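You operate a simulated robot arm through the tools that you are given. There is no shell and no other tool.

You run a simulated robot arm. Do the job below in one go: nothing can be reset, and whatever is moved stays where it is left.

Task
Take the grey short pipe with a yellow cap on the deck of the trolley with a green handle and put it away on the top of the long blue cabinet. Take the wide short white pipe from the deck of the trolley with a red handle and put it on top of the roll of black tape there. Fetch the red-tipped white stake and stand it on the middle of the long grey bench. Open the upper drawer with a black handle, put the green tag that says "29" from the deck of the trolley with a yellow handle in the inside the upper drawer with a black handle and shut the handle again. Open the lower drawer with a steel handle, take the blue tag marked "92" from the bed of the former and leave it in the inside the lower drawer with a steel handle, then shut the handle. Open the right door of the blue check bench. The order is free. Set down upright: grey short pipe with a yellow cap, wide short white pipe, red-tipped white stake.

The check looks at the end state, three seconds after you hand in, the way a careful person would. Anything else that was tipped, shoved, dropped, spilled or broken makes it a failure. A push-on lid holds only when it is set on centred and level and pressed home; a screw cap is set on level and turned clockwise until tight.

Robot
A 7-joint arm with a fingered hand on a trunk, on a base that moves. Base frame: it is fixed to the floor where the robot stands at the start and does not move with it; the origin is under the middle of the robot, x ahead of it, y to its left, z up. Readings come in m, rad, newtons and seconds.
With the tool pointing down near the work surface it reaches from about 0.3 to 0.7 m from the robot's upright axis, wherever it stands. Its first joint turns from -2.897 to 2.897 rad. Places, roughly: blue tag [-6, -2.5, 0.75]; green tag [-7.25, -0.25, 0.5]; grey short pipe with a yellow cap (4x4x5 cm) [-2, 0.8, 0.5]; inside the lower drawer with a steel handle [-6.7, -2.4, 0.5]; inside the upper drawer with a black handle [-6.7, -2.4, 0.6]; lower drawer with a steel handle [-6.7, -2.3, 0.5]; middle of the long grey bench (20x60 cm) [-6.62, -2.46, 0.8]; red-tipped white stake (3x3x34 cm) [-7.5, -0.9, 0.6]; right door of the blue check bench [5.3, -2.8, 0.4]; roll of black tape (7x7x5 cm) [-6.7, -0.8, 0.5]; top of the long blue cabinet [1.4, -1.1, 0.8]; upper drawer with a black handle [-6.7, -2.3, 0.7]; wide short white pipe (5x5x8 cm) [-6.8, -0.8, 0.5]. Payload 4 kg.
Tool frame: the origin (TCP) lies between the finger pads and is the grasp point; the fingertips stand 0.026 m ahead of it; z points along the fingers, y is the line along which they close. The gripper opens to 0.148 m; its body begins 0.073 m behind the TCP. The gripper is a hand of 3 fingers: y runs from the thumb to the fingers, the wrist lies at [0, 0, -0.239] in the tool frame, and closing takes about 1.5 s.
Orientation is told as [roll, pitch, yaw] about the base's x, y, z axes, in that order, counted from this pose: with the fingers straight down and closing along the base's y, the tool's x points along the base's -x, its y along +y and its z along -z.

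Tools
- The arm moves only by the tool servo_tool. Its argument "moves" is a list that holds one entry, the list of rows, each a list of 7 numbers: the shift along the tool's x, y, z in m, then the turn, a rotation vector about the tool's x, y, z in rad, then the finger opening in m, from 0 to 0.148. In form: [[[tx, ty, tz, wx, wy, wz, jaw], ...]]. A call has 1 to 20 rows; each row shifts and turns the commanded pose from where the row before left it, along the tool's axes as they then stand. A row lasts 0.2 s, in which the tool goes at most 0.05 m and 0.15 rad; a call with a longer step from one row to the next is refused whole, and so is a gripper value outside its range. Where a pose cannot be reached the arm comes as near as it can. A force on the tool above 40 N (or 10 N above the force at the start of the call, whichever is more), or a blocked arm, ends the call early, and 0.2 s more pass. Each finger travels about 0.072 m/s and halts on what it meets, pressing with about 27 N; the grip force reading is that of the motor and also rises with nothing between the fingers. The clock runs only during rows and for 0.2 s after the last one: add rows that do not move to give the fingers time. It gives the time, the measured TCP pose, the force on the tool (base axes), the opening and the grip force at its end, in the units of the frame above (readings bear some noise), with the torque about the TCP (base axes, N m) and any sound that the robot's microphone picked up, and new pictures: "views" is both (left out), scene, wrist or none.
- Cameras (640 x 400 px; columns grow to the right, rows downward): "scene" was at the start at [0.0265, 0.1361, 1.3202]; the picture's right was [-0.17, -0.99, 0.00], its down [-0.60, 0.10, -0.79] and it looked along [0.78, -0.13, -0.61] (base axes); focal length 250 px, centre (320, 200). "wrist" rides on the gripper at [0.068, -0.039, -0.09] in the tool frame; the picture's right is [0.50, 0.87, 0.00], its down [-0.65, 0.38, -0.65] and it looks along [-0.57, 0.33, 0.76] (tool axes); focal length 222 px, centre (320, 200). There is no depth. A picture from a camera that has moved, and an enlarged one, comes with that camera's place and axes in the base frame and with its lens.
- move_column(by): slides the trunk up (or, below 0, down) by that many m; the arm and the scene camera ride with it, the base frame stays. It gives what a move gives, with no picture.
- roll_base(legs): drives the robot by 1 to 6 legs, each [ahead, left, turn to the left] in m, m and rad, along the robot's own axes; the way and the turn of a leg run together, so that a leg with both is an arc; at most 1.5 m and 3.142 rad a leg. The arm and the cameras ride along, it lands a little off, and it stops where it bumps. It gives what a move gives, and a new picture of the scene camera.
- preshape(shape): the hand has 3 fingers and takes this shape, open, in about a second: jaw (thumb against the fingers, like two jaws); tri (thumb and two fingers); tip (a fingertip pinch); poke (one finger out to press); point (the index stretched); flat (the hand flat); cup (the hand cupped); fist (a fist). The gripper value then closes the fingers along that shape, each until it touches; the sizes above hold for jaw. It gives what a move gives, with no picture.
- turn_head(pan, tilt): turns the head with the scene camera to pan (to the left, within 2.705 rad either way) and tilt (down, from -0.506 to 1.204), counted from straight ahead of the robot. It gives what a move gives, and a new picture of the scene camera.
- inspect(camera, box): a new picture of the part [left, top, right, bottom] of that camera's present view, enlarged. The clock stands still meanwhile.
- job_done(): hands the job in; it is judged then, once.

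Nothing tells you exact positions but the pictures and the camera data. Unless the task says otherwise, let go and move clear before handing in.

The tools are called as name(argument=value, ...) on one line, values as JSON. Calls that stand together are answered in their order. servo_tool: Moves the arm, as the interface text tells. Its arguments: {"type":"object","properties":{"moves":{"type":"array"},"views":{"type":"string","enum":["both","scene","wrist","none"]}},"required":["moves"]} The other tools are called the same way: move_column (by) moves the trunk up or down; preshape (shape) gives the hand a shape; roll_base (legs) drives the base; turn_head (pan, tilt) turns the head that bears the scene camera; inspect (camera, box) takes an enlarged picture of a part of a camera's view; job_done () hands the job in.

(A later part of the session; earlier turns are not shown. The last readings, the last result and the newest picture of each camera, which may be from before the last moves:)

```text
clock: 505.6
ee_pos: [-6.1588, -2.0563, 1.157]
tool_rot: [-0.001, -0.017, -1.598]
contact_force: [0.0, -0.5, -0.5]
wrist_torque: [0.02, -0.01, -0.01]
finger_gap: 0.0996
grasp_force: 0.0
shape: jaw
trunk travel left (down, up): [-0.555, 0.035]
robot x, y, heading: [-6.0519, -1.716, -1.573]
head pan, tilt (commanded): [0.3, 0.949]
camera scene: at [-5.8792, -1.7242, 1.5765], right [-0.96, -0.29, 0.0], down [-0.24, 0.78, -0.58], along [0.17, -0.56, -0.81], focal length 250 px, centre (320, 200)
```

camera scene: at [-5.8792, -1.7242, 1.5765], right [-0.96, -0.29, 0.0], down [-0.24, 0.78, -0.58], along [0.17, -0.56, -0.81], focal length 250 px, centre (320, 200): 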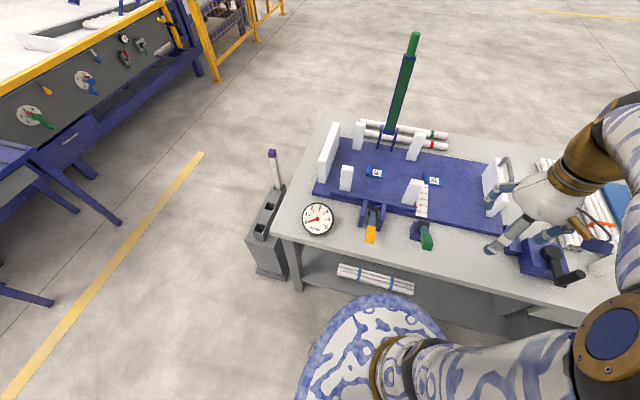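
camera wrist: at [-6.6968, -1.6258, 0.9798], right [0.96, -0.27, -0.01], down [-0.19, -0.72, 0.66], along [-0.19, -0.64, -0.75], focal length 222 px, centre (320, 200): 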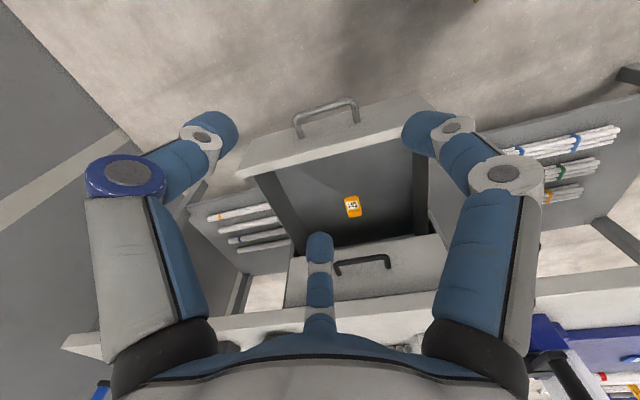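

inspect(camera="scene", box=[360, 130, 510, 250])

inspect(camera="scene", box=[424, 174, 444, 190])

inspect(camera="scene", box=[364, 166, 384, 182])

```text
3.33 times, centred on (435, 190) of scene
camera zoom: at [-5.8792, -1.7242, 1.5765], right [-0.96, -0.29, 0.0], down [-0.24, 0.78, -0.58], along [0.17, -0.56, -0.81], focal length 834 px, centre (-63, 233)
```

zoom: 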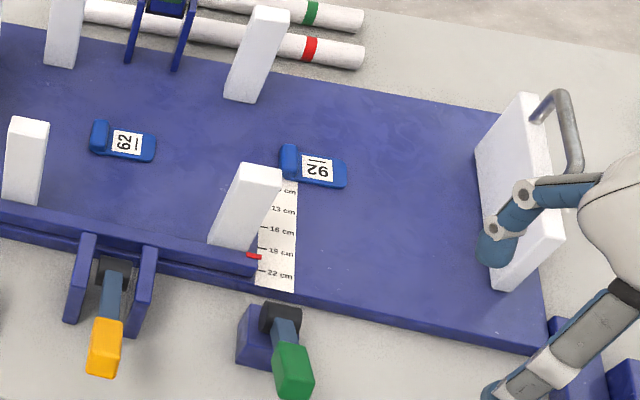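

```text
16.00 times, centred on (434, 182) of scene
camera zoom: at [-5.8792, -1.7242, 1.5765], right [-0.96, -0.29, 0.0], down [-0.24, 0.78, -0.58], along [0.17, -0.56, -0.81], focal length 4004 px, centre (-1504, 488)
```

zoom: 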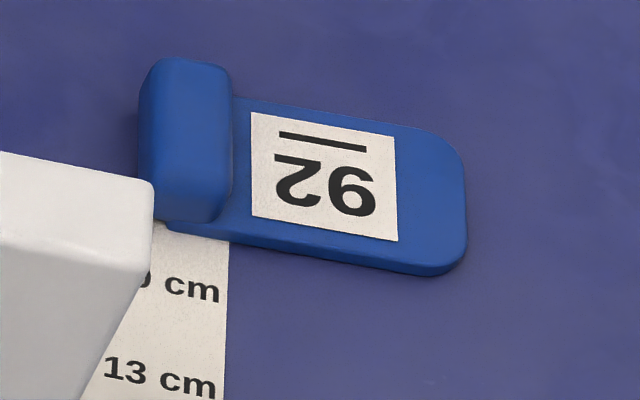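

```text
16.00 times, centred on (374, 174) of scene
camera zoom: at [-5.8792, -1.7242, 1.5765], right [-0.96, -0.29, 0.0], down [-0.24, 0.78, -0.58], along [0.17, -0.56, -0.81], focal length 4004 px, centre (-544, 616)
```

zoom: 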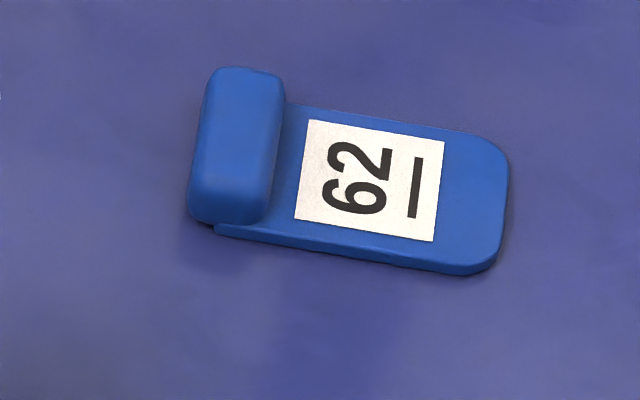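

The target "92" is the right-hand blue tag (its underline is at the top, so it lies upside down to me), with its knob near (-6.085, -2.463). I will step a little closer and turn the hand so the plate passes between thumb and finger, clear of the white blocks.

roll_base(legs=[[0.06, 0, 0]])

servo_tool(moves=[[[0, 0, 0, 0, 0, 0.138, 0.1], [0, 0, 0, 0, 0, 0.138, 0.1], [0, 0, 0, 0, 0, 0.138, 0.1], [0, 0, 0, 0, 0, 0.138, 0.1], [0, 0, 0, 0, 0, 0.138, 0.1], [0, 0, 0, 0, 0, 0.138, 0.1], [0, 0, 0, 0, 0, 0, 0.1]]])

```text
clock: 506.5
ee_pos: [-6.1579, -2.1169, 1.1566]
tool_rot: [-0.001, -0.017, -1.597]
contact_force: [-0.1, -0.4, 0.0]
wrist_torque: [0.02, 0.01, 0.03]
finger_gap: 0.0996
grasp_force: 0.2
shape: jaw
trunk travel left (down, up): [-0.555, 0.035]
robot x, y, heading: [-6.0527, -1.7744, -1.572]
head pan, tilt (commanded): [0.3, 0.949]
camera scene: at [-5.8795, -1.7861, 1.5765], right [-0.96, -0.29, 0.0], down [-0.24, 0.78, -0.58], along [0.17, -0.56, -0.81], focal length 250 px, centre (320, 200)
```

scene: 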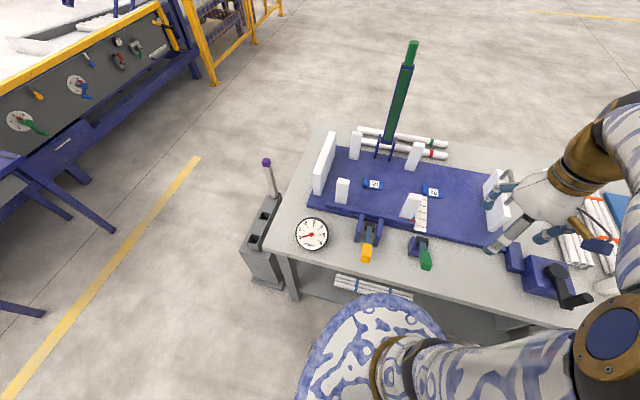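

```text
clock: 508.1
ee_pos: [-6.1593, -2.1161, 1.1571]
tool_rot: [0.012, -0.013, -2.429]
contact_force: [0.0, -0.2, 0.0]
wrist_torque: [0.0, 0.0, 0.01]
finger_gap: 0.1
grasp_force: 0.1
shape: jaw
trunk travel left (down, up): [-0.555, 0.035]
robot x, y, heading: [-6.0507, -1.7737, -1.576]
head pan, tilt (commanded): [0.3, 0.949]
camera scene: at [-5.8794, -1.785, 1.5765], right [-0.96, -0.29, 0.0], down [-0.24, 0.78, -0.58], along [0.17, -0.56, -0.81], focal length 250 px, centre (320, 200)
camera wrist: at [-6.134, -2.0417, 1.2469], right [0.94, -0.33, 0.0], down [-0.25, -0.7, 0.67], along [-0.22, -0.63, -0.74], focal length 222 px, centre (320, 200)
```

scene: 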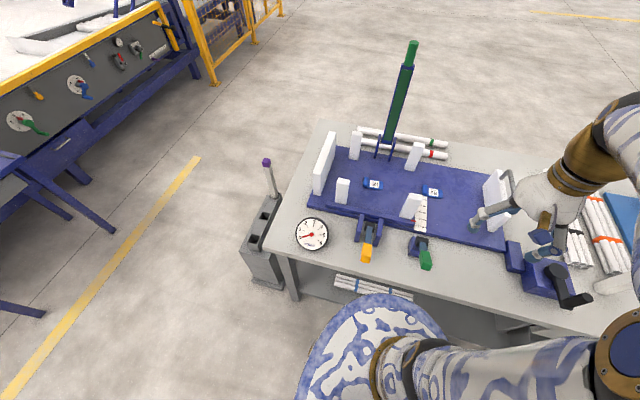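
wrist: 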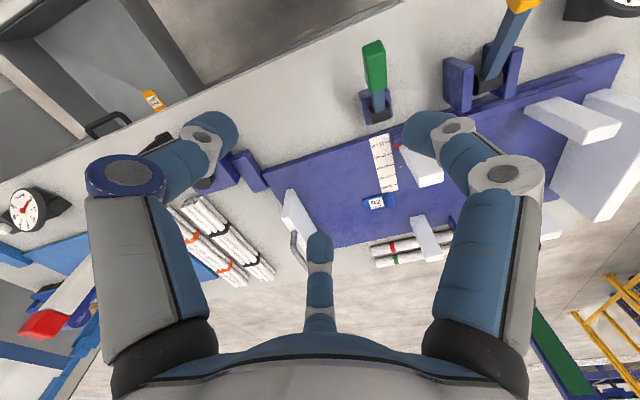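

servo_tool(moves=[[[-0.0194, 0.0342, 0, 0, 0, 0, 0.1], [-0.0194, 0.0342, 0, 0, 0, 0, 0.1], [-0.0194, 0.0342, 0, 0, 0, 0, 0.1], [-0.0194, 0.0342, 0, 0, 0, 0, 0.1], [-0.0194, 0.0342, 0, 0, 0, 0, 0.1], [-0.0194, 0.0342, 0, 0, 0, 0, 0.1], [-0.0194, 0.0342, 0, 0, 0, 0, 0.1], [-0.0194, 0.0342, 0, 0, 0, 0, 0.1], [-0.0194, 0.0342, 0, 0, 0, 0, 0.1], [0, 0, 0.03, 0, 0, 0, 0.1], [0, 0, 0.03, 0, 0, 0, 0.1], [0, 0, 0.03, 0, 0, 0, 0.1], [0, 0, 0.03, 0, 0, 0, 0.1], [0, 0, 0, 0, 0, 0, 0.1]]])

```text
clock: 511.1
ee_pos: [-6.0904, -2.4401, 1.0409]
tool_rot: [0.012, -0.014, -2.425]
contact_force: [1.1, -0.1, -0.6]
wrist_torque: [0.0, -0.01, 0.01]
finger_gap: 0.0995
grasp_force: 0.1
shape: jaw
out of reach, approached as far as the arm can: row 9
trunk travel left (down, up): [-0.555, 0.035]
robot x, y, heading: [-6.0521, -1.7752, -1.576]
head pan, tilt (commanded): [0.3, 0.949]
camera scene: at [-5.8794, -1.7853, 1.5765], right [-0.96, -0.29, 0.0], down [-0.24, 0.78, -0.58], along [0.17, -0.56, -0.81], focal length 250 px, centre (320, 200)
camera wrist: at [-6.0658, -2.3648, 1.1312], right [0.95, -0.33, 0.0], down [-0.24, -0.7, 0.67], along [-0.21, -0.63, -0.74], focal length 222 px, centre (320, 200)
```

scene: 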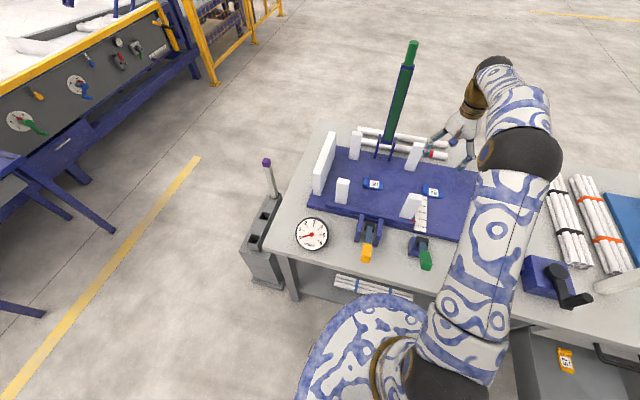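
wrist: 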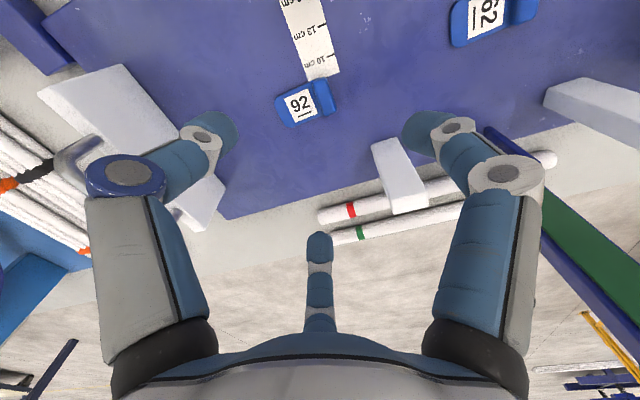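

servo_tool(moves=[[[-0.0088, 0.0062, 0.02, 0, 0, 0.075, 0.1], [0, 0, 0.02, 0, 0, 0.075, 0.1], [0, 0, 0, 0, 0, 0, 0.1]]], views="none")

move_column(by=-0.08)

servo_tool(moves=[[[0, 0, 0, 0, 0, 0, 0.1]]])

```text
clock: 511.9
ee_pos: [-6.0934, -2.4532, 1.0021]
tool_rot: [0.016, -0.012, -2.577]
contact_force: [0.5, 0.7, 0.4]
wrist_torque: [0.03, 0.0, -0.02]
finger_gap: 0.0998
grasp_force: 0.1
shape: jaw
trunk travel left (down, up): [-0.555, 0.035]
robot x, y, heading: [-6.0539, -1.7748, -1.575]
head pan, tilt (commanded): [0.3, 0.949]
```

```text
clock: 513.1
ee_pos: [-6.093, -2.4519, 0.922]
tool_rot: [0.014, -0.012, -2.574]
contact_force: [-0.1, 0.0, 0.1]
wrist_torque: [0.0, 0.0, 0.02]
finger_gap: 0.0997
grasp_force: 0.1
shape: jaw
trunk travel left (down, up): [-0.475, 0.115]
robot x, y, heading: [-6.0521, -1.7741, -1.574]
head pan, tilt (commanded): [0.3, 0.949]
```

```text
clock: 513.5
ee_pos: [-6.0931, -2.4525, 0.9215]
tool_rot: [0.015, -0.011, -2.577]
contact_force: [0.1, -0.6, -0.2]
wrist_torque: [0.01, 0.01, 0.01]
finger_gap: 0.0998
grasp_force: 0.1
shape: jaw
trunk travel left (down, up): [-0.475, 0.115]
robot x, y, heading: [-6.0561, -1.7738, -1.573]
head pan, tilt (commanded): [0.3, 0.949]
camera scene: at [-5.8794, -1.7852, 1.4965], right [-0.96, -0.29, 0.0], down [-0.24, 0.78, -0.58], along [0.17, -0.56, -0.81], focal length 250 px, centre (320, 200)
camera wrist: at [-6.0573, -2.3818, 1.012], right [0.89, -0.46, 0.01], down [-0.35, -0.66, 0.67], along [-0.3, -0.59, -0.75], focal length 222 px, centre (320, 200)
```

scene: 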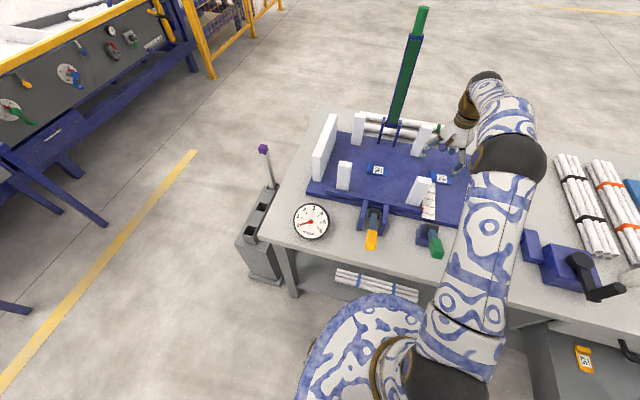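
wrist: 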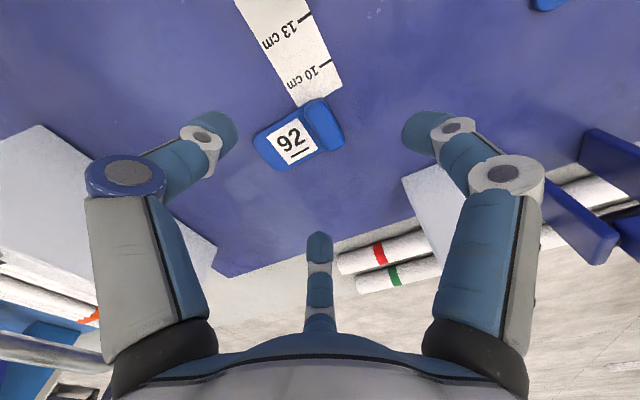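

servo_tool(moves=[[[0.003, -0.003, 0.015, 0, 0, 0, 0.1], [0, 0, 0.015, 0, 0, 0, 0.1], [0, 0, 0.015, 0, 0, 0, 0.1], [0, 0, 0, 0, 0, 0, 0.1]]], views="wrist")

inspect(camera="scene", box=[390, 100, 510, 220])

```text
clock: 514.5
ee_pos: [-6.0931, -2.449, 0.8768]
tool_rot: [0.013, -0.012, -2.577]
contact_force: [0.0, -0.1, -1.4]
wrist_torque: [0.0, 0.01, 0.01]
finger_gap: 0.0996
grasp_force: 0.1
shape: jaw
trunk travel left (down, up): [-0.475, 0.115]
robot x, y, heading: [-6.0474, -1.7755, -1.573]
head pan, tilt (commanded): [0.3, 0.949]
camera wrist: at [-6.0567, -2.3784, 0.9667], right [0.89, -0.46, 0.01], down [-0.35, -0.66, 0.67], along [-0.31, -0.59, -0.75], focal length 222 px, centre (320, 200)
```

wrist: 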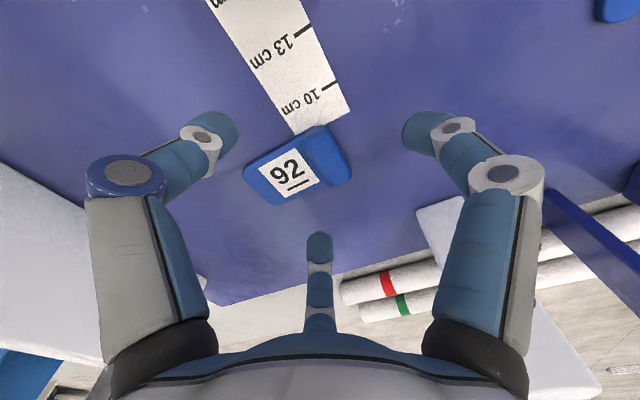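

```text
3.33 times, centred on (450, 160) of scene
camera zoom: at [-5.8794, -1.7853, 1.4965], right [-0.96, -0.29, 0.0], down [-0.24, 0.78, -0.58], along [0.17, -0.56, -0.81], focal length 834 px, centre (-113, 333)
```

zoom: 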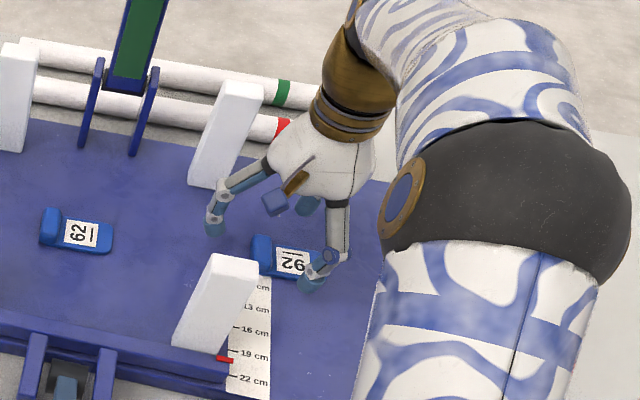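

servo_tool(moves=[[[0.004, -0.003, 0.008, 0, 0, 0, 0.1], [0, 0, 0.007, 0, 0, 0, 0.1], [0, 0, 0, 0, 0, 0, 0.1]]], views="wrist")

```text
clock: 515.3
ee_pos: [-6.0903, -2.4453, 0.8602]
tool_rot: [0.014, -0.012, -2.575]
contact_force: [-0.5, 0.1, 1.1]
wrist_torque: [0.01, 0.01, 0.03]
finger_gap: 0.0999
grasp_force: 0.0
shape: jaw
trunk travel left (down, up): [-0.475, 0.115]
robot x, y, heading: [-6.0518, -1.7752, -1.576]
head pan, tilt (commanded): [0.3, 0.949]
camera wrist: at [-6.0542, -2.3743, 0.9515], right [0.89, -0.46, 0.01], down [-0.35, -0.66, 0.67], along [-0.3, -0.59, -0.75], focal length 222 px, centre (320, 200)
```

wrist: 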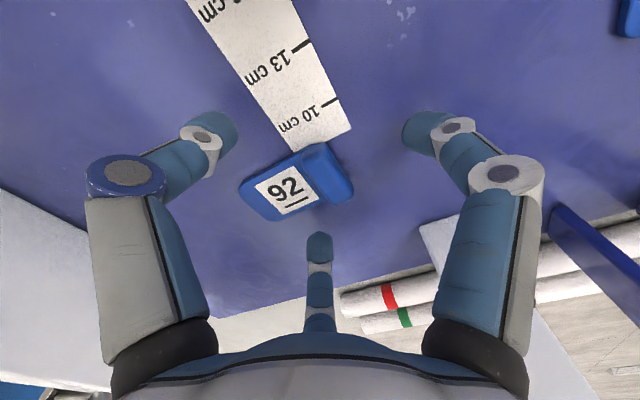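

servo_tool(moves=[[[0, 0, 0.004, 0, 0, 0, 0.1], [0, 0, 0.003, 0, 0, 0, 0.1], [0, 0, 0.003, 0, 0, 0, 0.1], [0, 0, 0, 0, 0, 0, 0.1]]], views="none")

```text
clock: 516.3
ee_pos: [-6.0901, -2.4462, 0.851]
tool_rot: [0.014, -0.013, -2.577]
contact_force: [0.4, -0.5, -0.5]
wrist_torque: [-0.01, 0.0, 0.0]
finger_gap: 0.0995
grasp_force: 0.1
shape: jaw
trunk travel left (down, up): [-0.475, 0.115]
robot x, y, heading: [-6.0508, -1.7742, -1.572]
head pan, tilt (commanded): [0.3, 0.949]
```

servo_tool(moves=[[[0, 0, 0.003, 0, 0, 0, 0.1], [0, 0, 0.002, 0, 0, 0, 0.1], [0, 0, 0.002, 0, 0, 0, 0.1], [0, 0, 0, 0, 0, 0, 0.1]]], views="wrist")

```text
clock: 517.3
ee_pos: [-6.0908, -2.4464, 0.8467]
tool_rot: [0.016, -0.013, -2.575]
contact_force: [-1.2, 0.0, 16.6]
wrist_torque: [0.46, -0.3, -0.01]
finger_gap: 0.099
grasp_force: 0.1
shape: jaw
trunk travel left (down, up): [-0.475, 0.115]
robot x, y, heading: [-6.0538, -1.7768, -1.573]
head pan, tilt (commanded): [0.3, 0.949]
camera wrist: at [-6.055, -2.3747, 0.9368], right [0.89, -0.46, 0.01], down [-0.35, -0.66, 0.67], along [-0.31, -0.59, -0.74], focal length 222 px, centre (320, 200)
```

wrist: 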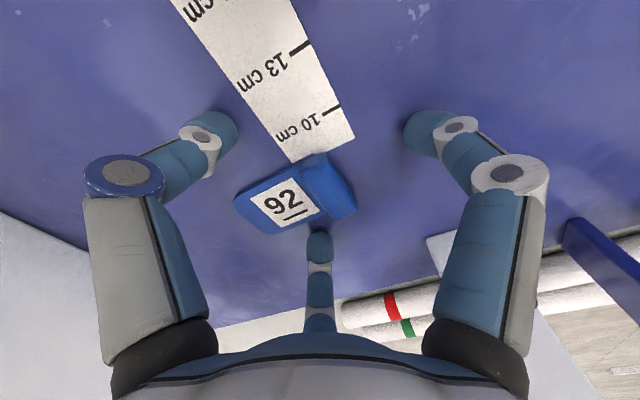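

The fingertips touch the bed, at z≈0.82. I will rise 5 mm and close on the tag.

servo_tool(moves=[[[0.002, -0.002, -0.005, 0, 0, 0, 0.1], [0, 0, 0, 0, 0, 0, 0.08], [0, 0, 0, 0, 0, 0, 0.06], [0, 0, 0, 0, 0, 0, 0.04], [0, 0, 0, 0, 0, 0, 0.02], [0, 0, 0, 0, 0, 0, 0.01], [0, 0, 0, 0, 0, 0, 0.01], [0, 0, 0, 0, 0, 0, 0.01], [0, 0, 0, 0, 0, 0, 0.01]]], views="wrist")

```text
clock: 519.3
ee_pos: [-6.09, -2.443, 0.8493]
tool_rot: [0.014, -0.013, -2.577]
contact_force: [1.7, 0.6, 5.6]
wrist_torque: [0.11, 0.29, -0.06]
finger_gap: 0.037
grasp_force: 27.2
shape: jaw
trunk travel left (down, up): [-0.475, 0.115]
robot x, y, heading: [-6.051, -1.7736, -1.576]
head pan, tilt (commanded): [0.3, 0.949]
camera wrist: at [-6.0544, -2.3713, 0.9401], right [0.89, -0.46, 0.01], down [-0.35, -0.66, 0.67], along [-0.3, -0.59, -0.74], focal length 222 px, centre (320, 200)
```

wrist: 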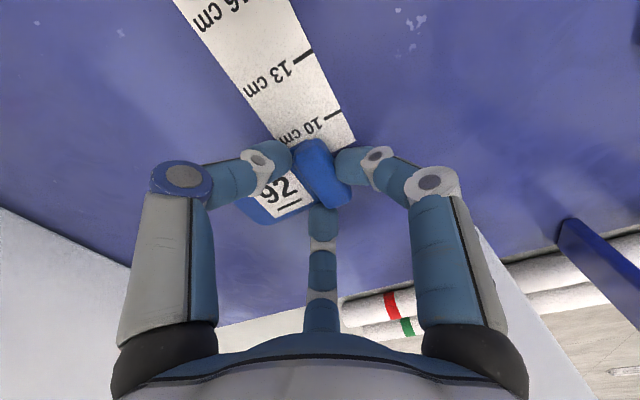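

The tag is gripped around its knob. I will lift it and check.

servo_tool(moves=[[[0, 0, -0.01, 0, 0, 0, 0.01], [0, 0, -0.02, 0, 0, 0, 0.01], [0, 0, -0.03, 0, 0, 0, 0.01], [0, 0, -0.03, 0, 0, 0, 0.01], [0, 0, -0.03, 0, 0, 0, 0.01], [0, 0, -0.03, 0, 0, 0, 0.01], [0, 0, -0.03, 0, 0, 0, 0.01], [0, 0, 0, 0, 0, 0, 0.01]]])

```text
clock: 521.1
ee_pos: [-6.0917, -2.4383, 1.0293]
tool_rot: [0.014, -0.012, -2.576]
contact_force: [-0.1, -0.2, 0.0]
wrist_torque: [0.03, 0.02, 0.01]
finger_gap: 0.0369
grasp_force: 26.9
shape: jaw
trunk travel left (down, up): [-0.475, 0.115]
robot x, y, heading: [-6.0545, -1.7749, -1.574]
head pan, tilt (commanded): [0.3, 0.949]
camera scene: at [-5.8794, -1.7852, 1.4965], right [-0.96, -0.29, 0.0], down [-0.24, 0.78, -0.58], along [0.17, -0.56, -0.81], focal length 250 px, centre (320, 200)
camera wrist: at [-6.0548, -2.3676, 1.1197], right [0.89, -0.46, 0.01], down [-0.35, -0.66, 0.67], along [-0.3, -0.59, -0.75], focal length 222 px, centre (320, 200)
```

scene: 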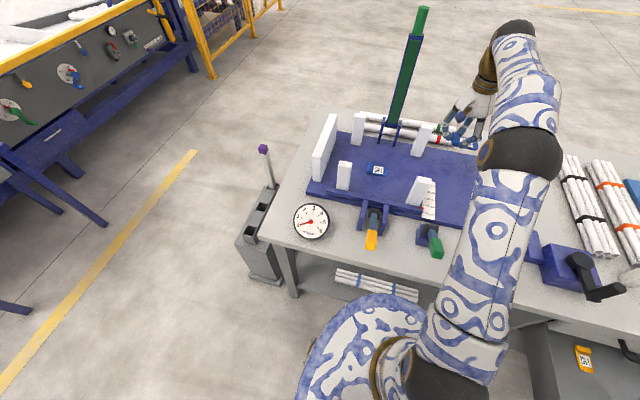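
wrist: 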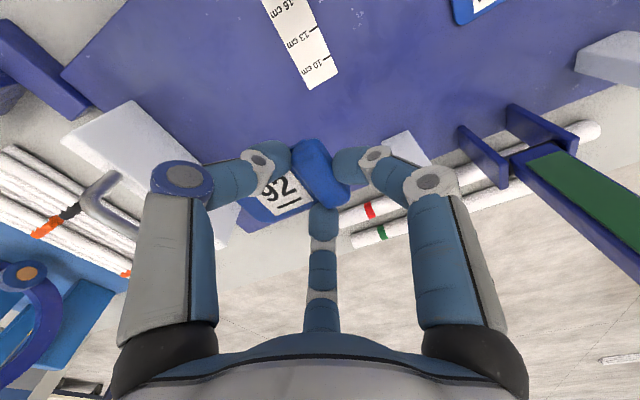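

The tag "92" is held. I will draw it in, back away from the bench and drive to the open lower drawer.

servo_tool(moves=[[[0.0166, -0.0303, -0.01, 0, 0, 0, 0.01], [0.0166, -0.0303, -0.01, 0, 0, 0, 0.01], [0.0166, -0.0303, -0.01, 0, 0, 0, 0.01], [0.0166, -0.0303, 0, 0, 0, 0, 0.01], [0.0166, -0.0303, 0, 0, 0, 0, 0.01], [0.0166, -0.0303, 0, 0, 0, 0, 0.01], [0.0166, -0.0303, 0, 0, 0, 0, 0.01], [0.0166, -0.0303, 0, 0, 0, 0, 0.01], [0.0166, -0.0303, 0, 0, 0, 0, 0.01], [0, 0, 0, 0, 0, 0, 0.01]]], views="wrist")

roll_base(legs=[[-0.3, 0, 0], [0, -0.3, 0], [0, 0, -0.63]])

turn_head(pan=0.25, tilt=1.0)

```text
clock: 523.3
ee_pos: [-6.1111, -2.1276, 1.0524]
tool_rot: [0.016, -0.012, -2.577]
contact_force: [0.2, -0.5, -0.9]
wrist_torque: [0.0, 0.01, -0.02]
finger_gap: 0.0364
grasp_force: 27.0
shape: jaw
trunk travel left (down, up): [-0.475, 0.115]
robot x, y, heading: [-6.0507, -1.7739, -1.575]
head pan, tilt (commanded): [0.3, 0.949]
camera wrist: at [-6.0754, -2.0566, 1.1436], right [0.89, -0.46, 0.01], down [-0.35, -0.66, 0.67], along [-0.3, -0.59, -0.75], focal length 222 px, centre (320, 200)
```

wrist: 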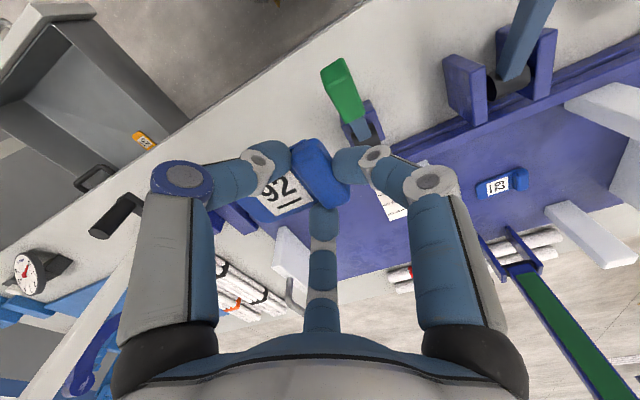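

```text
clock: 528.7
ee_pos: [-6.6044, -1.7244, 1.0537]
tool_rot: [0.014, -0.013, 3.072]
contact_force: [0.3, 0.0, -0.6]
wrist_torque: [0.01, 0.03, -0.01]
finger_gap: 0.0365
grasp_force: 27.2
shape: jaw
trunk travel left (down, up): [-0.475, 0.115]
robot x, y, heading: [-6.3495, -1.4769, -2.207]
head pan, tilt (commanded): [0.3, 0.949]
camera scene: at [-6.2138, -1.5855, 1.4965], right [-0.94, 0.33, 0.0], down [0.27, 0.77, -0.58], along [-0.19, -0.55, -0.81], focal length 250 px, centre (320, 200)
```

scene: 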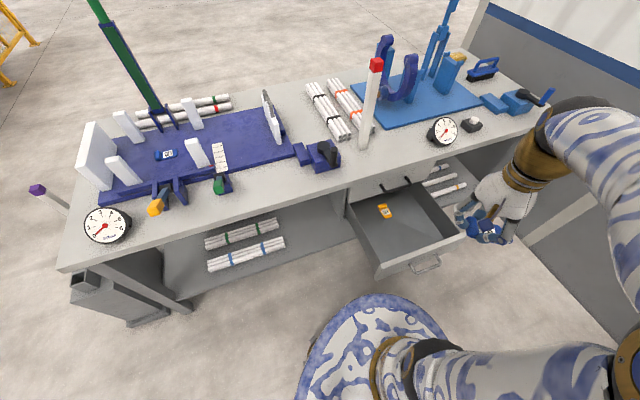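

```text
clock: 529.3
ee_pos: [-6.6045, -1.7253, 1.0531]
tool_rot: [0.014, -0.013, 3.073]
contact_force: [0.0, -0.1, -0.2]
wrist_torque: [-0.01, -0.03, 0.01]
finger_gap: 0.0366
grasp_force: 27.3
shape: jaw
trunk travel left (down, up): [-0.475, 0.115]
robot x, y, heading: [-6.346, -1.4713, -2.21]
head pan, tilt (commanded): [0.25, 1.0]
camera scene: at [-6.2161, -1.5814, 1.4929], right [-0.92, 0.38, 0.0], down [0.32, 0.78, -0.54], along [-0.21, -0.5, -0.84], focal length 250 px, centre (320, 200)
```

scene: 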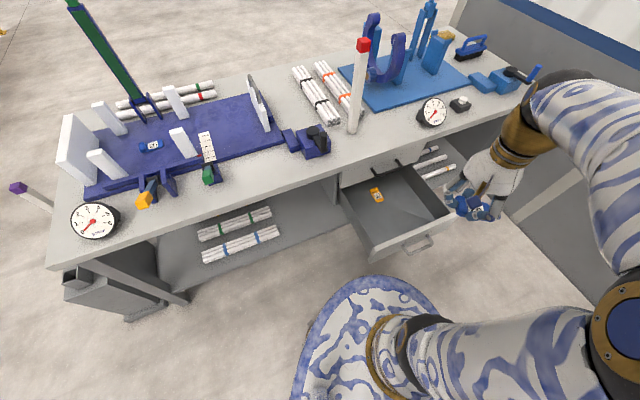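

servo_tool(moves=[[[-0.0129, 0.0324, 0, 0, 0, 0, 0.01], [-0.0129, 0.0324, 0, 0, 0, 0, 0.01], [-0.0129, 0.0324, 0, 0, 0, 0, 0.01], [-0.0129, 0.0324, 0, 0, 0, 0, 0.01], [-0.0129, 0.0324, 0, 0, 0, 0, 0.01], [-0.0129, 0.0324, 0, 0, 0, 0, 0.01], [-0.0129, 0.0324, 0, 0, 0, 0, 0.01], [0, 0, 0.04, 0, 0, 0, 0.01], [0, 0, 0.04, 0, 0, 0, 0.01], [0, 0, 0.04, 0, 0, 0, 0.01], [0, 0, 0.04, 0, 0, 0, 0.01], [0, 0, 0.04, 0, 0, 0, 0.01], [0, 0, 0.04, 0, 0, 0, 0.01], [0, 0, 0.04, 0, 0, 0, 0.01], [0, 0, 0.04, 0, 0, 0, 0.01], [0, 0, 0, 0, 0, 0, 0.01]]])

inspect(camera="scene", box=[320, 130, 500, 280])

```text
clock: 532.7
ee_pos: [-6.7169, -1.9513, 0.7393]
tool_rot: [0.014, -0.012, 3.072]
contact_force: [-0.6, 0.3, -0.9]
wrist_torque: [-0.02, -0.02, 0.0]
finger_gap: 0.0361
grasp_force: 27.1
shape: jaw
trunk travel left (down, up): [-0.475, 0.115]
robot x, y, heading: [-6.347, -1.4698, -2.208]
head pan, tilt (commanded): [0.25, 1.0]
camera scene: at [-6.2163, -1.5817, 1.4929], right [-0.92, 0.38, 0.0], down [0.32, 0.78, -0.54], along [-0.21, -0.5, -0.84], focal length 250 px, centre (320, 200)
camera wrist: at [-6.6457, -1.9152, 0.8288], right [0.44, -0.9, 0.01], down [-0.67, -0.32, 0.67], along [-0.6, -0.3, -0.75], focal length 222 px, centre (320, 200)
```

scene: 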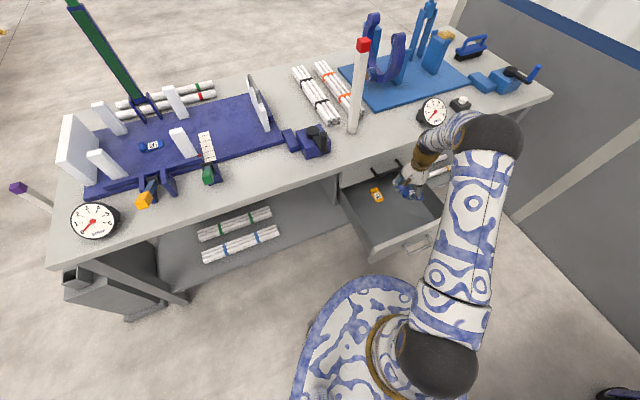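
wrist: 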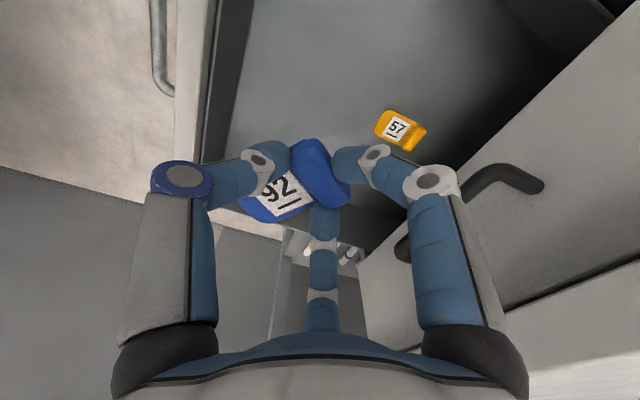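

```text
2.67 times, centred on (410, 205) of scene
camera zoom: at [-6.2163, -1.5817, 1.4929], right [-0.92, 0.38, 0.0], down [0.32, 0.78, -0.54], along [-0.21, -0.5, -0.84], focal length 667 px, centre (80, 187)
```

zoom: 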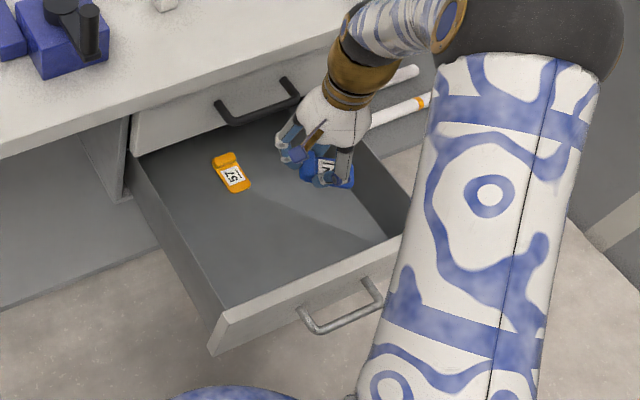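

The tag hangs over the free front part of the lower drawer, well away from the orange tag. I will lower it in.

servo_tool(moves=[[[0, 0, 0.035, 0, 0, 0, 0.01], [0, 0, 0.035, 0, 0, 0, 0.01], [0, 0, 0.035, 0, 0, 0, 0.01], [0, 0, 0.03, 0, 0, 0, 0.01], [0, 0, 0.03, 0, 0, 0, 0.01], [0, 0, 0.02, 0, 0, 0, 0.01], [0, 0, 0, 0, 0, 0, 0.01]]])

inspect(camera="scene", box=[320, 130, 500, 280])

```text
clock: 534.3
ee_pos: [-6.7158, -1.9533, 0.5528]
tool_rot: [0.015, -0.012, 3.073]
contact_force: [1.1, 0.5, -0.1]
wrist_torque: [0.0, -0.02, 0.01]
finger_gap: 0.0363
grasp_force: 26.8
shape: jaw
trunk travel left (down, up): [-0.475, 0.115]
robot x, y, heading: [-6.3541, -1.4714, -2.207]
head pan, tilt (commanded): [0.25, 1.0]
camera scene: at [-6.2163, -1.5816, 1.4929], right [-0.92, 0.38, 0.0], down [0.32, 0.78, -0.54], along [-0.21, -0.5, -0.84], focal length 250 px, centre (320, 200)
camera wrist: at [-6.6463, -1.9161, 0.6427], right [0.44, -0.9, 0.01], down [-0.67, -0.32, 0.67], along [-0.6, -0.3, -0.75], focal length 222 px, centre (320, 200)
```

scene: 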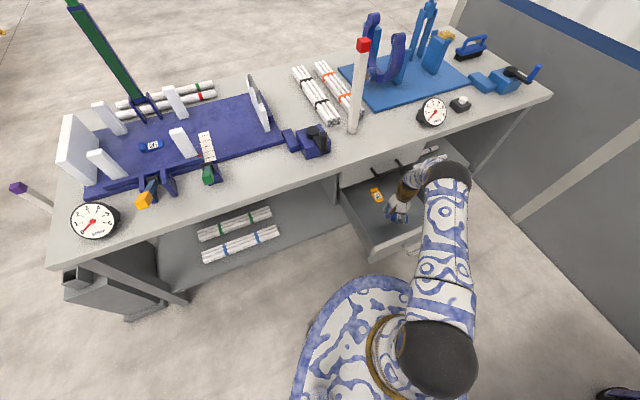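
wrist: 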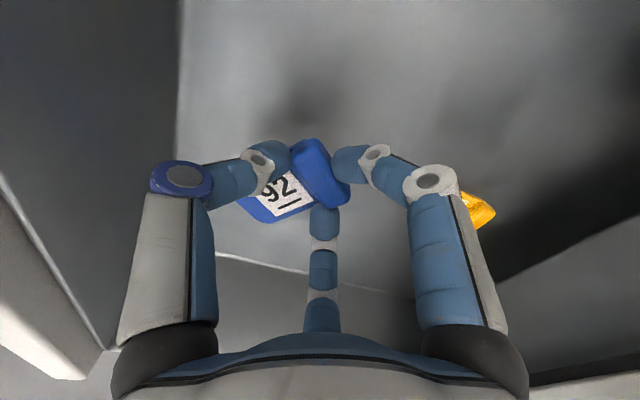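

```text
2.67 times, centred on (410, 205) of scene
camera zoom: at [-6.2163, -1.5816, 1.4929], right [-0.92, 0.38, 0.0], down [0.32, 0.78, -0.54], along [-0.21, -0.5, -0.84], focal length 667 px, centre (80, 187)
```

zoom: 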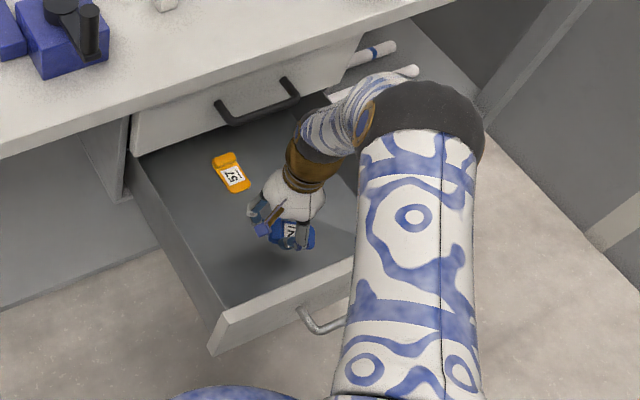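

servo_tool(moves=[[[0, 0, 0.01, 0, 0, 0, 0.01], [0, 0, 0.01, 0, 0, 0, 0.01], [0, 0, 0.008, 0, 0, 0, 0.01], [0, 0, 0.005, 0, 0, 0, 0.01], [0, 0, 0.005, 0, 0, 0, 0.01], [0, 0, 0.005, 0, 0, 0, 0.01], [0, 0, 0.005, 0, 0, 0, 0.01], [0, 0, 0, 0, 0, 0, 0.01]]], views="none")

```text
clock: 536.1
ee_pos: [-6.7171, -1.9525, 0.505]
tool_rot: [0.014, -0.012, 3.071]
contact_force: [0.9, 0.1, 9.4]
wrist_torque: [0.41, 0.19, -0.06]
finger_gap: 0.036
grasp_force: 27.0
shape: jaw
trunk travel left (down, up): [-0.475, 0.115]
robot x, y, heading: [-6.3475, -1.476, -2.218]
head pan, tilt (commanded): [0.25, 1.0]
```

The tag touches the drawer floor lightly. I will release it and rise out.

servo_tool(moves=[[[0, 0, -0.002, 0, 0, 0, 0.01], [0, 0, 0, 0, 0, 0, 0.03], [0, 0, 0, 0, 0, 0, 0.045], [0, 0, 0, 0, 0, 0, 0.06], [0, 0, 0, 0, 0, 0, 0.065], [0, 0, 0, 0, 0, 0, 0.065]]], views="wrist")

servo_tool(moves=[[[0, 0, -0.015, 0, 0, 0, 0.065], [0, 0, -0.025, 0, 0, 0, 0.065], [0, 0, -0.035, 0, 0, 0, 0.065], [0, 0, -0.04, 0, 0, 0, 0.065], [0, 0, -0.04, 0, 0, 0, 0.065], [0, 0, -0.04, 0, 0, 0, 0.065], [0, 0, -0.04, 0, 0, 0, 0.065], [0, 0, -0.04, 0, 0, 0, 0.065], [0, 0, -0.04, 0, 0, 0, 0.065], [0, 0, -0.04, 0, 0, 0, 0.065], [0, 0, -0.04, 0, 0, 0, 0.065], [0.01, -0.03, -0.02, 0, 0, 0, 0.065], [0.01, -0.03, 0, 0, 0, 0, 0.065], [0.01, -0.03, 0, 0, 0, 0, 0.065], [0.01, -0.03, 0, 0, 0, 0, 0.065], [0.01, -0.03, 0, 0, 0, 0, 0.065], [0.01, -0.03, 0, 0, 0, 0, 0.065], [0, 0, 0, 0, 0, 0, 0.065]]])

```text
clock: 537.5
ee_pos: [-6.7171, -1.9519, 0.5067]
tool_rot: [0.015, -0.01, 3.073]
contact_force: [-0.3, -0.9, -0.6]
wrist_torque: [0.04, 0.0, 0.0]
finger_gap: 0.0646
grasp_force: 0.0
shape: jaw
trunk travel left (down, up): [-0.475, 0.115]
robot x, y, heading: [-6.3465, -1.4745, -2.216]
head pan, tilt (commanded): [0.25, 1.0]
camera wrist: at [-6.6464, -1.9161, 0.5965], right [0.44, -0.9, 0.01], down [-0.67, -0.32, 0.67], along [-0.6, -0.3, -0.75], focal length 222 px, centre (320, 200)
```

wrist: 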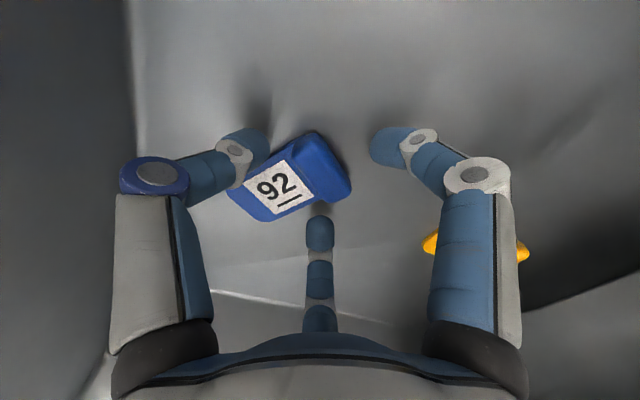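

```text
clock: 541.3
ee_pos: [-6.6384, -1.7703, 0.9166]
tool_rot: [0.013, -0.012, 3.071]
contact_force: [-0.5, -1.0, 0.0]
wrist_torque: [0.0, 0.01, 0.0]
finger_gap: 0.0643
grasp_force: 0.1
shape: jaw
trunk travel left (down, up): [-0.475, 0.115]
robot x, y, heading: [-6.346, -1.4772, -2.208]
head pan, tilt (commanded): [0.25, 1.0]
camera scene: at [-6.2161, -1.5813, 1.4929], right [-0.92, 0.38, 0.0], down [0.32, 0.78, -0.54], along [-0.21, -0.5, -0.84], focal length 250 px, centre (320, 200)
camera wrist: at [-6.5687, -1.7347, 1.008], right [0.44, -0.9, 0.01], down [-0.67, -0.32, 0.67], along [-0.6, -0.3, -0.75], focal length 222 px, centre (320, 200)
```

scene: 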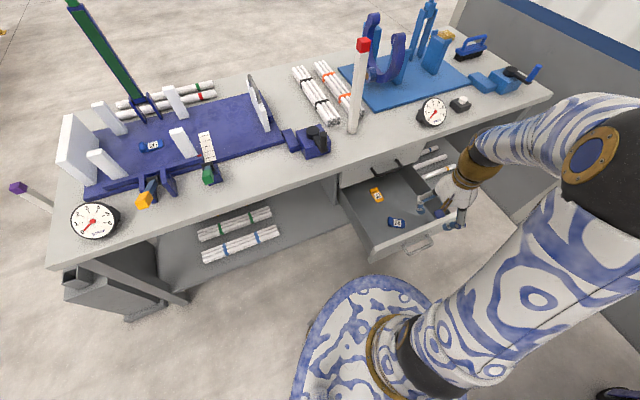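
wrist: 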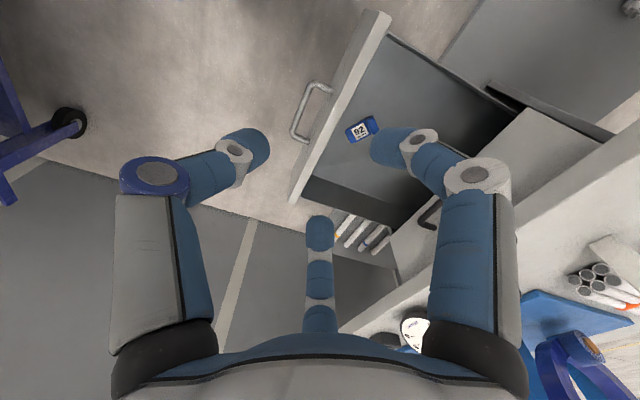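

The tag "92" lies in the lower drawer. I will return to my pushing stance, lower the trunk and bring the hand in front of the steel handle.

roll_base(legs=[[-0.059, 0.051, -0.135]])

move_column(by=-0.19)

servo_tool(moves=[[[0, 0, 0, 0, 0, -0.1, 0.08], [0, 0, 0, 0, 0, -0.1, 0.08], [0, 0, 0, 0, 0, 0, 0.08]]])

```text
clock: 542.4
ee_pos: [-6.5993, -1.718, 0.919]
tool_rot: [0.015, -0.013, 2.939]
contact_force: [-0.4, -0.5, 0.1]
wrist_torque: [-0.01, 0.0, 0.0]
finger_gap: 0.0647
grasp_force: 0.2
shape: jaw
trunk travel left (down, up): [-0.475, 0.115]
robot x, y, heading: [-6.273, -1.4626, -2.346]
head pan, tilt (commanded): [0.25, 1.0]
camera scene: at [-6.1549, -1.5859, 1.4929], right [-0.87, 0.5, 0.0], down [0.42, 0.73, -0.54], along [-0.27, -0.47, -0.84], focal length 250 px, centre (320, 200)
```

scene: 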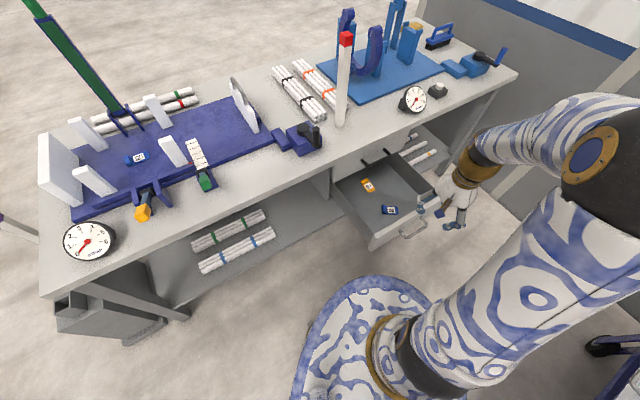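

```text
clock: 544.5
ee_pos: [-6.5998, -1.7168, 0.7271]
tool_rot: [0.014, -0.012, 2.94]
contact_force: [-0.5, 0.1, -0.6]
wrist_torque: [0.01, -0.01, -0.01]
finger_gap: 0.0644
grasp_force: 0.0
shape: jaw
trunk travel left (down, up): [-0.285, 0.305]
robot x, y, heading: [-6.2717, -1.463, -2.339]
head pan, tilt (commanded): [0.25, 1.0]
```

```text
clock: 545.2
ee_pos: [-6.5998, -1.7185, 0.7274]
tool_rot: [0.01, -0.015, 3.14]
contact_force: [0.0, -0.6, 0.4]
wrist_torque: [0.04, -0.02, 0.01]
finger_gap: 0.0793
grasp_force: 0.0
shape: jaw
trunk travel left (down, up): [-0.285, 0.305]
robot x, y, heading: [-6.2736, -1.4639, -2.346]
head pan, tilt (commanded): [0.25, 1.0]
camera scene: at [-6.1554, -1.5859, 1.3029], right [-0.87, 0.5, 0.0], down [0.42, 0.73, -0.54], along [-0.27, -0.47, -0.84], focal length 250 px, centre (320, 200)
camera wrist: at [-6.5314, -1.6773, 0.818], right [0.5, -0.87, 0.0], down [-0.65, -0.37, 0.67], along [-0.58, -0.33, -0.74], focal length 222 px, centre (320, 200)
```

scene: 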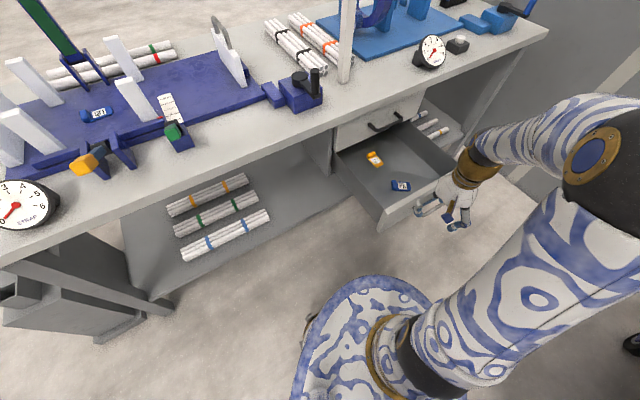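
wrist: 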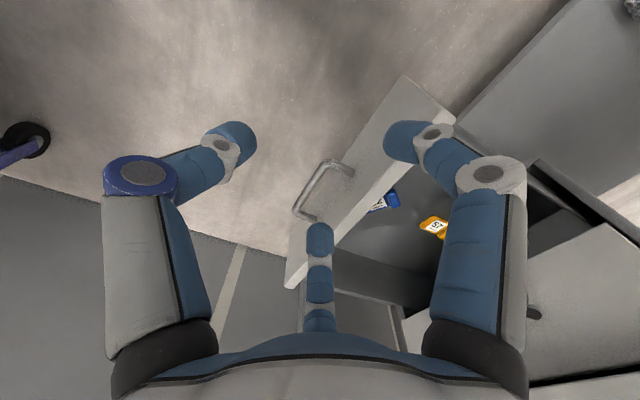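

servo_tool(moves=[[[-0.025, -0.008, 0, 0, 0, 0, 0.08], [-0.025, -0.008, 0, 0, 0, 0, 0.08], [-0.025, -0.008, 0, 0, 0, 0, 0.08], [-0.025, -0.008, 0, 0, 0, 0, 0.08], [-0.025, -0.008, 0, 0, 0, 0, 0.08], [0, 0, 0, -0.1428, 0, 0, 0.08], [0, 0, 0, -0.1428, 0, 0, 0.08], [0, 0, 0, -0.1428, 0, 0, 0.08], [0, 0, 0, -0.1428, 0, 0, 0.08], [0, 0, 0, -0.1428, 0, 0, 0.08], [0, 0, 0, -0.1428, 0, 0, 0.08], [0, 0, 0, -0.1428, 0, 0, 0.08], [0, 0, 0, -0.1428, 0, 0, 0.08], [0, 0, 0, -0.1428, 0, 0, 0.08], [0, 0, 0, -0.1428, 0, 0, 0.08], [0, 0, 0, -0.1428, 0, 0, 0.08], [0, 0, 0, 0, 0, 0, 0.08]]], views="none")

servo_tool(moves=[[[0, -0.028, 0, 0, 0, 0, 0.08], [0, -0.028, 0, 0, 0, 0, 0.08], [0, -0.028, 0, 0, 0, 0, 0.08], [0, -0.028, 0, 0, 0, 0, 0.08], [0, -0.028, 0, 0, 0, 0, 0.08], [0, -0.028, 0, 0, 0, 0, 0.08], [0, -0.026, 0, 0, 0, 0, 0.08], [0, 0, 0, 0, 0, 0, 0.08]]])

```text
clock: 548.9
ee_pos: [-6.7261, -1.6771, 0.7295]
tool_rot: [1.583, -0.017, 3.136]
contact_force: [-0.2, -0.5, 0.2]
wrist_torque: [0.02, 0.02, -0.02]
finger_gap: 0.0798
grasp_force: 0.2
shape: jaw
trunk travel left (down, up): [-0.285, 0.305]
robot x, y, heading: [-6.274, -1.4641, -2.347]
head pan, tilt (commanded): [0.25, 1.0]
```

```text
clock: 550.6
ee_pos: [-6.7292, -1.6789, 0.5331]
tool_rot: [1.582, -0.013, 3.138]
contact_force: [-0.4, -0.7, -0.3]
wrist_torque: [0.01, 0.0, 0.03]
finger_gap: 0.0798
grasp_force: 0.0
shape: jaw
trunk travel left (down, up): [-0.285, 0.305]
robot x, y, heading: [-6.2722, -1.4666, -2.338]
head pan, tilt (commanded): [0.25, 1.0]
camera scene: at [-6.1555, -1.5858, 1.3029], right [-0.87, 0.5, 0.0], down [0.42, 0.73, -0.54], along [-0.27, -0.47, -0.84], focal length 250 px, centre (320, 200)
camera wrist: at [-6.6612, -1.5898, 0.4944], right [0.51, 0.01, 0.86], down [-0.65, 0.66, 0.38], along [-0.56, -0.75, 0.34], focal length 222 px, centre (320, 200)
```

scene: 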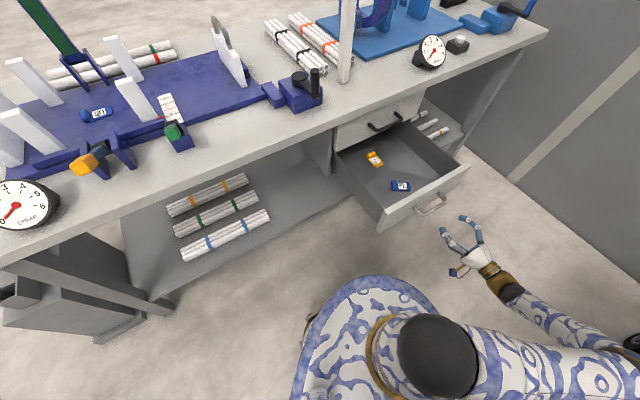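
wrist: 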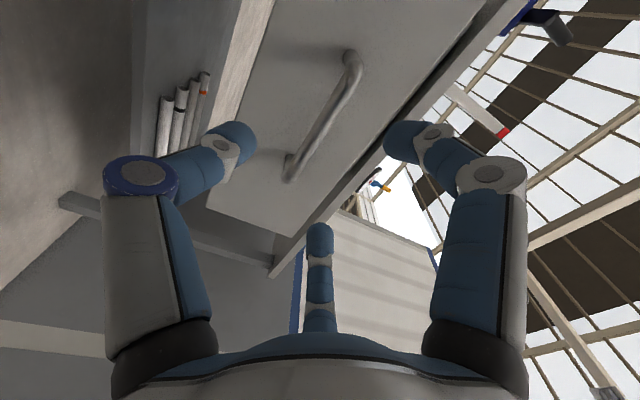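

Aligned with the steel handle. I will push the lower drawer shut.

servo_tool(moves=[[[0, 0, 0.03, 0, 0, 0, 0.08], [0, 0, 0.03, 0, 0, 0, 0.08], [0, 0, 0.025, 0, 0, 0, 0.08], [0, 0, 0.025, 0, 0, 0, 0.08], [0, 0, 0.025, 0, 0, 0, 0.08], [0, 0, 0.025, 0, 0, 0, 0.08], [0, 0, 0.025, 0, 0, 0, 0.08], [0, 0, 0.025, 0, 0, 0, 0.08], [0, 0, 0.025, 0, 0, 0, 0.08], [0, 0, 0.025, 0, 0, 0, 0.08], [0, 0, 0.025, 0, 0, 0, 0.08], [0, 0, 0.025, 0, 0, 0, 0.08], [0, 0, 0.025, 0, 0, 0, 0.08], [0, 0, 0.025, 0, 0, 0, 0.08], [0, 0, 0, 0, 0, 0, 0.08]]])

```text
clock: 553.9
ee_pos: [-6.7291, -2.0395, 0.5392]
tool_rot: [1.581, -0.014, 3.137]
contact_force: [0.3, -0.4, -0.5]
wrist_torque: [0.0, -0.01, -0.03]
finger_gap: 0.0799
grasp_force: 0.0
shape: jaw
trunk travel left (down, up): [-0.285, 0.305]
robot x, y, heading: [-6.2721, -1.4632, -2.347]
head pan, tilt (commanded): [0.25, 1.0]
camera scene: at [-6.1555, -1.586, 1.3029], right [-0.87, 0.5, 0.0], down [0.42, 0.73, -0.54], along [-0.27, -0.47, -0.84], focal length 250 px, centre (320, 200)
camera wrist: at [-6.6623, -1.9501, 0.5002], right [0.51, 0.01, 0.86], down [-0.65, 0.66, 0.38], along [-0.56, -0.75, 0.34], focal length 222 px, centre (320, 200)
```

scene: 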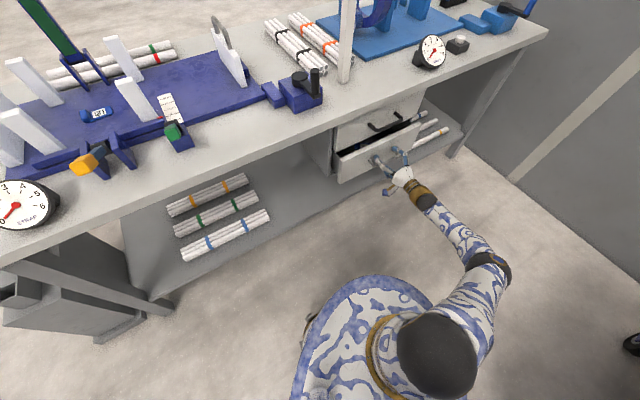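
wrist: 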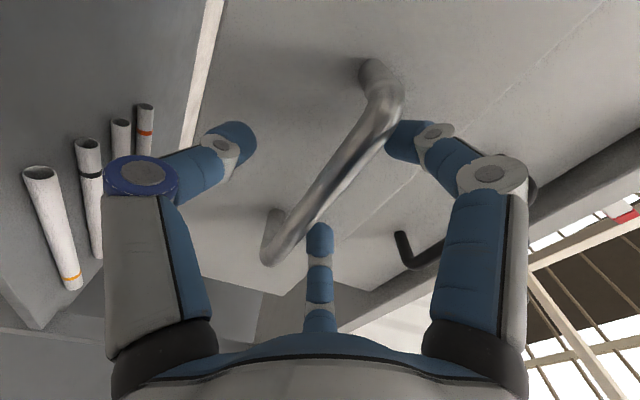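

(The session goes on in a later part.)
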